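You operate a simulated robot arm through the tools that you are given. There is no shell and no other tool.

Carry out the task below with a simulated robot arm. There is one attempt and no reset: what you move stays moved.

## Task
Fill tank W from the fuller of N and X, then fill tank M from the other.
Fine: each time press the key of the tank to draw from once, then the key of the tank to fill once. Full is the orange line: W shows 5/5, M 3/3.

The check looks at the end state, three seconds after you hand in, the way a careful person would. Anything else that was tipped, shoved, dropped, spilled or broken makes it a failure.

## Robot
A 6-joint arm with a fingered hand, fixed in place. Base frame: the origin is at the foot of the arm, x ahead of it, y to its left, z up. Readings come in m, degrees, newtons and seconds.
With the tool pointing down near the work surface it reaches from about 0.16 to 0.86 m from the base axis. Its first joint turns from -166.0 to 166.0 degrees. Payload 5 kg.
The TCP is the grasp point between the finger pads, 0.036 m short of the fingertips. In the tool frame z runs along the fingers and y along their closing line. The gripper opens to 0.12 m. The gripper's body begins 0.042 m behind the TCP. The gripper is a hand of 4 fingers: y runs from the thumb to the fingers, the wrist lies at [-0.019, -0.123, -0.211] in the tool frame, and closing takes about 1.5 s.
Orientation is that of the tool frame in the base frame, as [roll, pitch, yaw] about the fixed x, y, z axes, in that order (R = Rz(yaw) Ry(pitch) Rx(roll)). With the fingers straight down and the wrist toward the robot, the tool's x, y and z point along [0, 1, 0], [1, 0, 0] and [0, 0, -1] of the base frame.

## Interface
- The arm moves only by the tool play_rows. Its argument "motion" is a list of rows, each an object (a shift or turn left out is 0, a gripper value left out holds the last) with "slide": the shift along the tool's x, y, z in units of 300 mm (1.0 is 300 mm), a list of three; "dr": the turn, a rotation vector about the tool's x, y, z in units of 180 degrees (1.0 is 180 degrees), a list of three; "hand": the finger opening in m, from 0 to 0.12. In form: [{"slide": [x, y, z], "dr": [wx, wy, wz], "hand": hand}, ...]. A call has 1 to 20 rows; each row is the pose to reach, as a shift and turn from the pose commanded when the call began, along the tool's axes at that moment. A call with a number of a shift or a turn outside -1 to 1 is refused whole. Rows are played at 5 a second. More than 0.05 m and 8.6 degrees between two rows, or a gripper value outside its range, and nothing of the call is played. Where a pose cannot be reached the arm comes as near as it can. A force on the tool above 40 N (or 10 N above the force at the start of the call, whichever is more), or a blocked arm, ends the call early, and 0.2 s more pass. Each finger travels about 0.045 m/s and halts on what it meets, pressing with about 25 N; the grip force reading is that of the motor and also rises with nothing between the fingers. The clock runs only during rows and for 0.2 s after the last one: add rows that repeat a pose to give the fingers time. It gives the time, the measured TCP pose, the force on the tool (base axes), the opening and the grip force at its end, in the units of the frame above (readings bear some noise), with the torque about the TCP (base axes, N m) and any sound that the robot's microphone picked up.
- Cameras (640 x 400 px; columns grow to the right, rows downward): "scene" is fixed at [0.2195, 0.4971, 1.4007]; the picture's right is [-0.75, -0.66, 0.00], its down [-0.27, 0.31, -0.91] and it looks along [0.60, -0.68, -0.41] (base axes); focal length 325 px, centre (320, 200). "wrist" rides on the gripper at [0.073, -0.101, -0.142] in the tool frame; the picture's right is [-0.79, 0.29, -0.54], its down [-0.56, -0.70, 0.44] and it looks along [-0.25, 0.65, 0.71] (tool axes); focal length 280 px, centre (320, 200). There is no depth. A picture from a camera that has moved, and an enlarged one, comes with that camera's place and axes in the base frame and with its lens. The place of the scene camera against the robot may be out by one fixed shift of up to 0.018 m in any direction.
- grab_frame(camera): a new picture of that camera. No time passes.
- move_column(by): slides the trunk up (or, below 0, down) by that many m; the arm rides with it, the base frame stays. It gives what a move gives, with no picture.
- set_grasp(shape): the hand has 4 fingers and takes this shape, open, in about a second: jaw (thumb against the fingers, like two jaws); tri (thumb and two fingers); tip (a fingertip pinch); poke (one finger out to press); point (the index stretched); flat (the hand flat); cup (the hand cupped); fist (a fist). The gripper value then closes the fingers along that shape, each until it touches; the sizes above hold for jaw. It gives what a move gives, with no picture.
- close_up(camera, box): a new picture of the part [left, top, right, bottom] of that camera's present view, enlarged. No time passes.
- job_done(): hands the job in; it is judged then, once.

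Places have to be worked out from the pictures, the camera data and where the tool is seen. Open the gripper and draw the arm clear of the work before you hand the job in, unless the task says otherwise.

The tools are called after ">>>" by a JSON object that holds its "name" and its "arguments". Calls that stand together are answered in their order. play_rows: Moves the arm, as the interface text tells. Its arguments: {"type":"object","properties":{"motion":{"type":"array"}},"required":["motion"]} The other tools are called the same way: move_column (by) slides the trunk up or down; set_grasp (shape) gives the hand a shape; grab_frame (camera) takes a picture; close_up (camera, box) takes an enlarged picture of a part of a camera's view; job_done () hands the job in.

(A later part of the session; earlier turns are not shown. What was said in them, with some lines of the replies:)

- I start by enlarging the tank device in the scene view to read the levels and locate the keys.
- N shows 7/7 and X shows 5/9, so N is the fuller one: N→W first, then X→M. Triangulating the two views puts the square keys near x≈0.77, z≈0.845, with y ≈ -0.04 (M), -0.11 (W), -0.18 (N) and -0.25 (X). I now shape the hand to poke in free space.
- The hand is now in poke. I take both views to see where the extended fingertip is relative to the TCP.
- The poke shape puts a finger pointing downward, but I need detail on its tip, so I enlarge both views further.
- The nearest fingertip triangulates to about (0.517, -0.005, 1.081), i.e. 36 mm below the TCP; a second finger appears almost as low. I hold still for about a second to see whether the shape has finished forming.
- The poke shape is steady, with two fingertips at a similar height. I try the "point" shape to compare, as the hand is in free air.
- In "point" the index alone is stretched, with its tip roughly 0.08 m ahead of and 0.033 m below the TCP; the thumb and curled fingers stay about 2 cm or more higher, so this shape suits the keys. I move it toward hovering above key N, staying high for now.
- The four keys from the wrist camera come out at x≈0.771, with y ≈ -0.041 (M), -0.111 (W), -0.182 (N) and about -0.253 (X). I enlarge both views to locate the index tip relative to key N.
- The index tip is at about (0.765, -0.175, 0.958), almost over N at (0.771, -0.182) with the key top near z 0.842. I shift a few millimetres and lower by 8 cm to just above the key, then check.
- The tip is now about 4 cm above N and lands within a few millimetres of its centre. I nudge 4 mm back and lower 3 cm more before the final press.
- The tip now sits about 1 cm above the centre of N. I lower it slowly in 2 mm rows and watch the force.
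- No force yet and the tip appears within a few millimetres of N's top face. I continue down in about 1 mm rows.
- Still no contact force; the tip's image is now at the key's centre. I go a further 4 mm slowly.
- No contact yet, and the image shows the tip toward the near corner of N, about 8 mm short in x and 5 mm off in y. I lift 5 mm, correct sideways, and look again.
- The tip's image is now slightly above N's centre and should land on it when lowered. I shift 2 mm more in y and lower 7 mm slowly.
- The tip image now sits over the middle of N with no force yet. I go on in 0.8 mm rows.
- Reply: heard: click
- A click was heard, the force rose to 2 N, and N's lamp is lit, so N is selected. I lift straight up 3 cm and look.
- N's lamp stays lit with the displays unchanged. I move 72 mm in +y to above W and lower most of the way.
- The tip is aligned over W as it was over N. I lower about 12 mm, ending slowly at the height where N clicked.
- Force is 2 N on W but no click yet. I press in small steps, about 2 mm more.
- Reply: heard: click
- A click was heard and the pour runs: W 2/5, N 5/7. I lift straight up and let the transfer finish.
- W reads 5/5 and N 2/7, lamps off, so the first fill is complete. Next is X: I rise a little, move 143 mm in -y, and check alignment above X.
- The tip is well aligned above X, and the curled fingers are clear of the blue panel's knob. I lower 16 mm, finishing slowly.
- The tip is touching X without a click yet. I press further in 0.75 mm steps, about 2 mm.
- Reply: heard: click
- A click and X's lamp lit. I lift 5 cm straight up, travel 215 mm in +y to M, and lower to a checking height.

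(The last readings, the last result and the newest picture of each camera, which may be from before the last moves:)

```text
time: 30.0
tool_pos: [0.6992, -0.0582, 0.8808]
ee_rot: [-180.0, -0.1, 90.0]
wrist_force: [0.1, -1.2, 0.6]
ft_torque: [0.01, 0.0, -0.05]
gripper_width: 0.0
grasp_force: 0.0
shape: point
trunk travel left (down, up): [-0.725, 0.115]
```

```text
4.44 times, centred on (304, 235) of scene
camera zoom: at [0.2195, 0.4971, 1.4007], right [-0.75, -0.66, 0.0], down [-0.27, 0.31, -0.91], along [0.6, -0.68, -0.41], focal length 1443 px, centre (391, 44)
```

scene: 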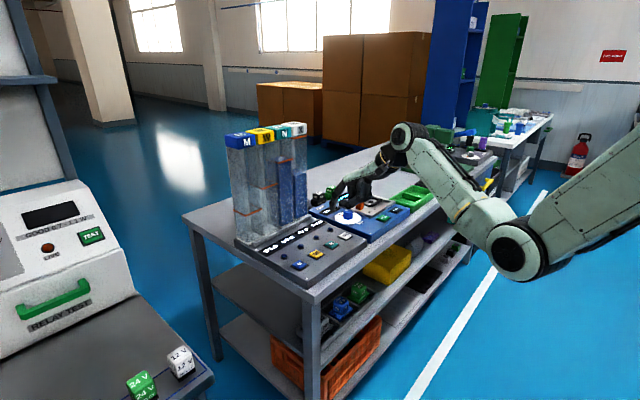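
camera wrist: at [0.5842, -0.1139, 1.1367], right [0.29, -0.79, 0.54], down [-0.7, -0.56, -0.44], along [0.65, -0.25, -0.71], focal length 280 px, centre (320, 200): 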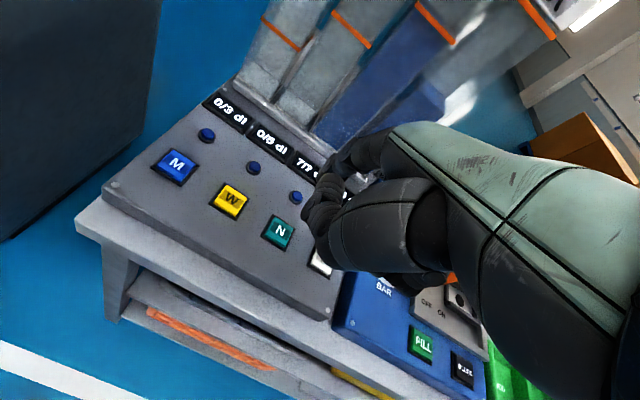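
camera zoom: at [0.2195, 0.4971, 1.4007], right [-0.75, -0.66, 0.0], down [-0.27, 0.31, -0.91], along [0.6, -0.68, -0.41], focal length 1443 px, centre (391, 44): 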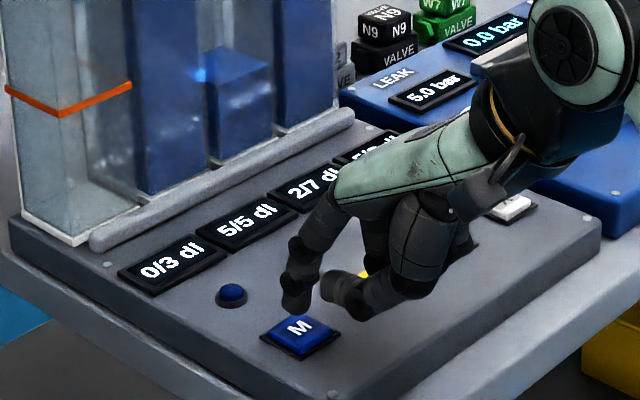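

The tip is close to aligned over M; I shift about 3 mm in -y and lower 15 mm, ending slowly.

>>> {"name": "play_rows", "arguments": {"motion": [{"slide": [-0.009, -0.003, 0.015]}, {"slide": [-0.009, -0.003, 0.03]}, {"slide": [-0.009, -0.003, 0.038]}, {"slide": [-0.009, -0.003, 0.044]}, {"slide": [-0.009, -0.003, 0.05]}, {"slide": [-0.009, -0.003, 0.05]}]}}

>>> {"name": "close_up", "arguments": {"camera": "scene", "box": [270, 235, 330, 280]}}

```text
time: 31.4
tool_pos: [0.7006, -0.0632, 0.8653]
ee_rot: [-179.9, 0.0, 90.0]
wrist_force: [0.8, 0.5, 1.8]
ft_torque: [0.04, -0.12, 0.07]
gripper_width: 0.0003
grasp_force: 0.0
shape: point
trunk travel left (down, up): [-0.725, 0.115]
heard: click
```

```text
8.89 times, centred on (300, 258) of scene
camera zoom: at [0.2195, 0.4971, 1.4007], right [-0.75, -0.66, 0.0], down [-0.27, 0.31, -0.91], along [0.6, -0.68, -0.41], focal length 2886 px, centre (498, -311)
```

zoom: 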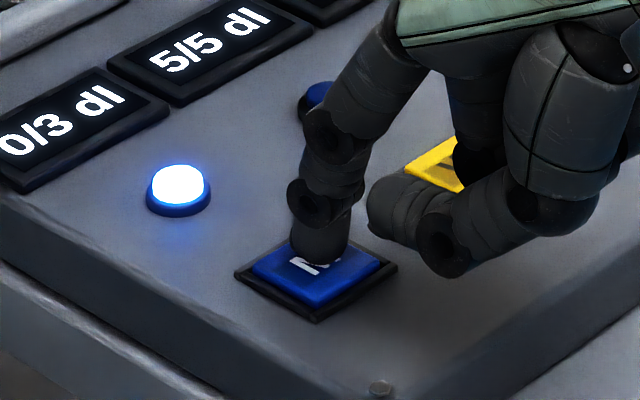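

M clicked and its lamp is lit. I lift straight up and wait for the pour to finish.

>>> {"name": "play_rows", "arguments": {"motion": [{"slide": [0, 0, -0.03]}, {"slide": [0, 0, -0.09]}, {"slide": [0, 0, -0.17]}, {"slide": [0, 0, -0.27]}, {"slide": [0, 0, -0.37]}, {"slide": [0, 0, -0.37]}, {"slide": [0, 0, -0.37]}, {"slide": [0, 0, -0.37]}, {"slide": [0, 0, -0.37]}, {"slide": [0, 0, -0.37]}, {"slide": [0, 0, -0.37]}, {"slide": [0, 0, -0.37]}, {"slide": [0, 0, -0.37]}, {"slide": [0, 0, -0.37]}]}}

>>> {"name": "grab_frame", "arguments": {"camera": "scene"}}

>>> {"name": "close_up", "arguments": {"camera": "scene", "box": [240, 190, 368, 280]}}

```text
time: 34.4
tool_pos: [0.7011, -0.0628, 0.9728]
ee_rot: [-180.0, -0.1, 89.9]
wrist_force: [-0.5, 0.6, 0.0]
ft_torque: [0.0, 0.02, -0.02]
gripper_width: 0.0
grasp_force: 0.1
shape: point
trunk travel left (down, up): [-0.725, 0.115]
```

```text
taken
```

scene: 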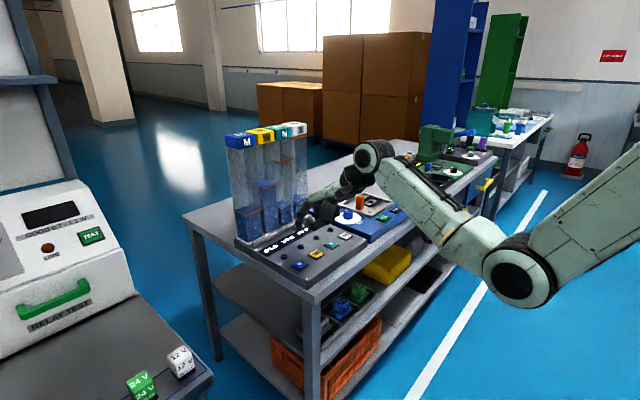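

```text
4.44 times, centred on (304, 235) of scene
camera zoom: at [0.2195, 0.4971, 1.4007], right [-0.75, -0.66, 0.0], down [-0.27, 0.31, -0.91], along [0.6, -0.68, -0.41], focal length 1443 px, centre (391, 44)
```

zoom: 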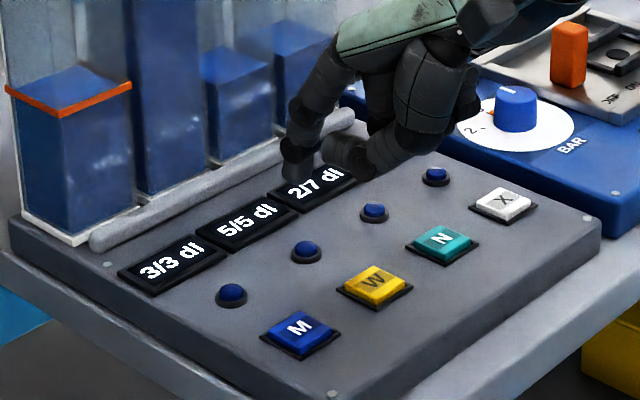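

M shows 3/3, W 5/5, N 2/7 and all lamps are off. I now draw the arm up and back toward its starting place.

>>> {"name": "play_rows", "arguments": {"motion": [{"slide": [0, 0, -0.1]}, {"slide": [0, -0.03, -0.2]}, {"slide": [0.03, -0.1, -0.3]}, {"slide": [0.06, -0.2, -0.38]}, {"slide": [0.09, -0.3, -0.44]}, {"slide": [0.12, -0.4, -0.47]}, {"slide": [0.15, -0.5, -0.47]}, {"slide": [0.16, -0.6, -0.47]}, {"slide": [0.16, -0.6, -0.47]}]}}

>>> {"name": "set_grasp", "arguments": {"shape": "jaw"}}

>>> {"name": "grab_frame", "arguments": {"camera": "scene"}}

>>> {"name": "close_up", "arguments": {"camera": "scene", "box": [210, 120, 370, 280]}}

```text
time: 36.4
tool_pos: [0.5211, -0.0138, 1.1167]
ee_rot: [-180.0, 0.0, 90.0]
wrist_force: [-0.6, 0.4, -0.1]
ft_torque: [0.04, 0.03, 0.0]
gripper_width: 0.0001
grasp_force: 0.1
shape: point
trunk travel left (down, up): [-0.725, 0.115]
```

```text
time: 37.3
tool_pos: [0.5202, -0.0148, 1.1177]
ee_rot: [180.0, 0.0, 90.0]
wrist_force: [1.2, -0.9, -1.2]
ft_torque: [-0.02, 0.02, 0.0]
gripper_width: 0.1196
grasp_force: 0.1
shape: jaw
trunk travel left (down, up): [-0.725, 0.115]
```

```text
taken
```

scene: 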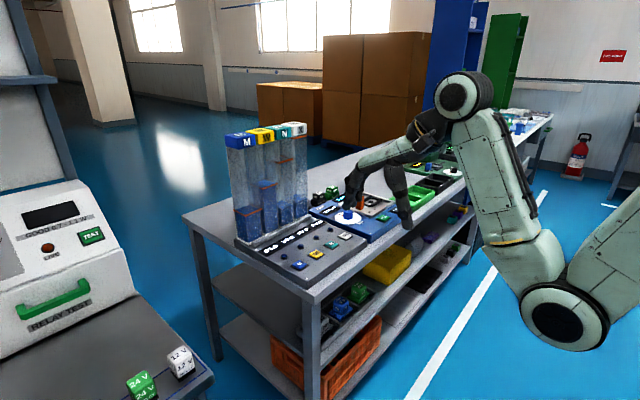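

```text
2.50 times, centred on (290, 200) of scene
camera zoom: at [0.2195, 0.4971, 1.4007], right [-0.75, -0.66, 0.0], down [-0.27, 0.31, -0.91], along [0.6, -0.68, -0.41], focal length 812 px, centre (395, 200)
```

zoom: 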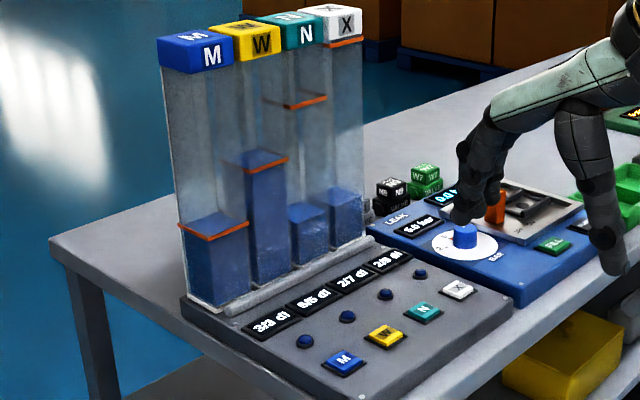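

M is at 3/3 and W at 5/5, both at their orange lines, with N at 2/7 and X at 2/9. Nothing else has moved, the hand is open and the arm is clear, so I hand the job in.

>>> {"name": "job_done", "arguments": {}}

```text
The job is handed in.
```

Both tanks are filled to their orange lines: W shows 5/5 and M shows 3/3.

- **W:** N was the fuller tank (7/7 against X at 5/9), so I pressed N and then W. N dropped to 2/7.
- **M:** I then pressed X and then M. X dropped to 2/9.

Each key was pressed once, with one click heard per press. The last pictures showed all lamps off and nothing else on the bench disturbed. The hand was open and the arm back near its starting place when I handed the job in. The hand-in was accepted, but no pass or fail result came back.
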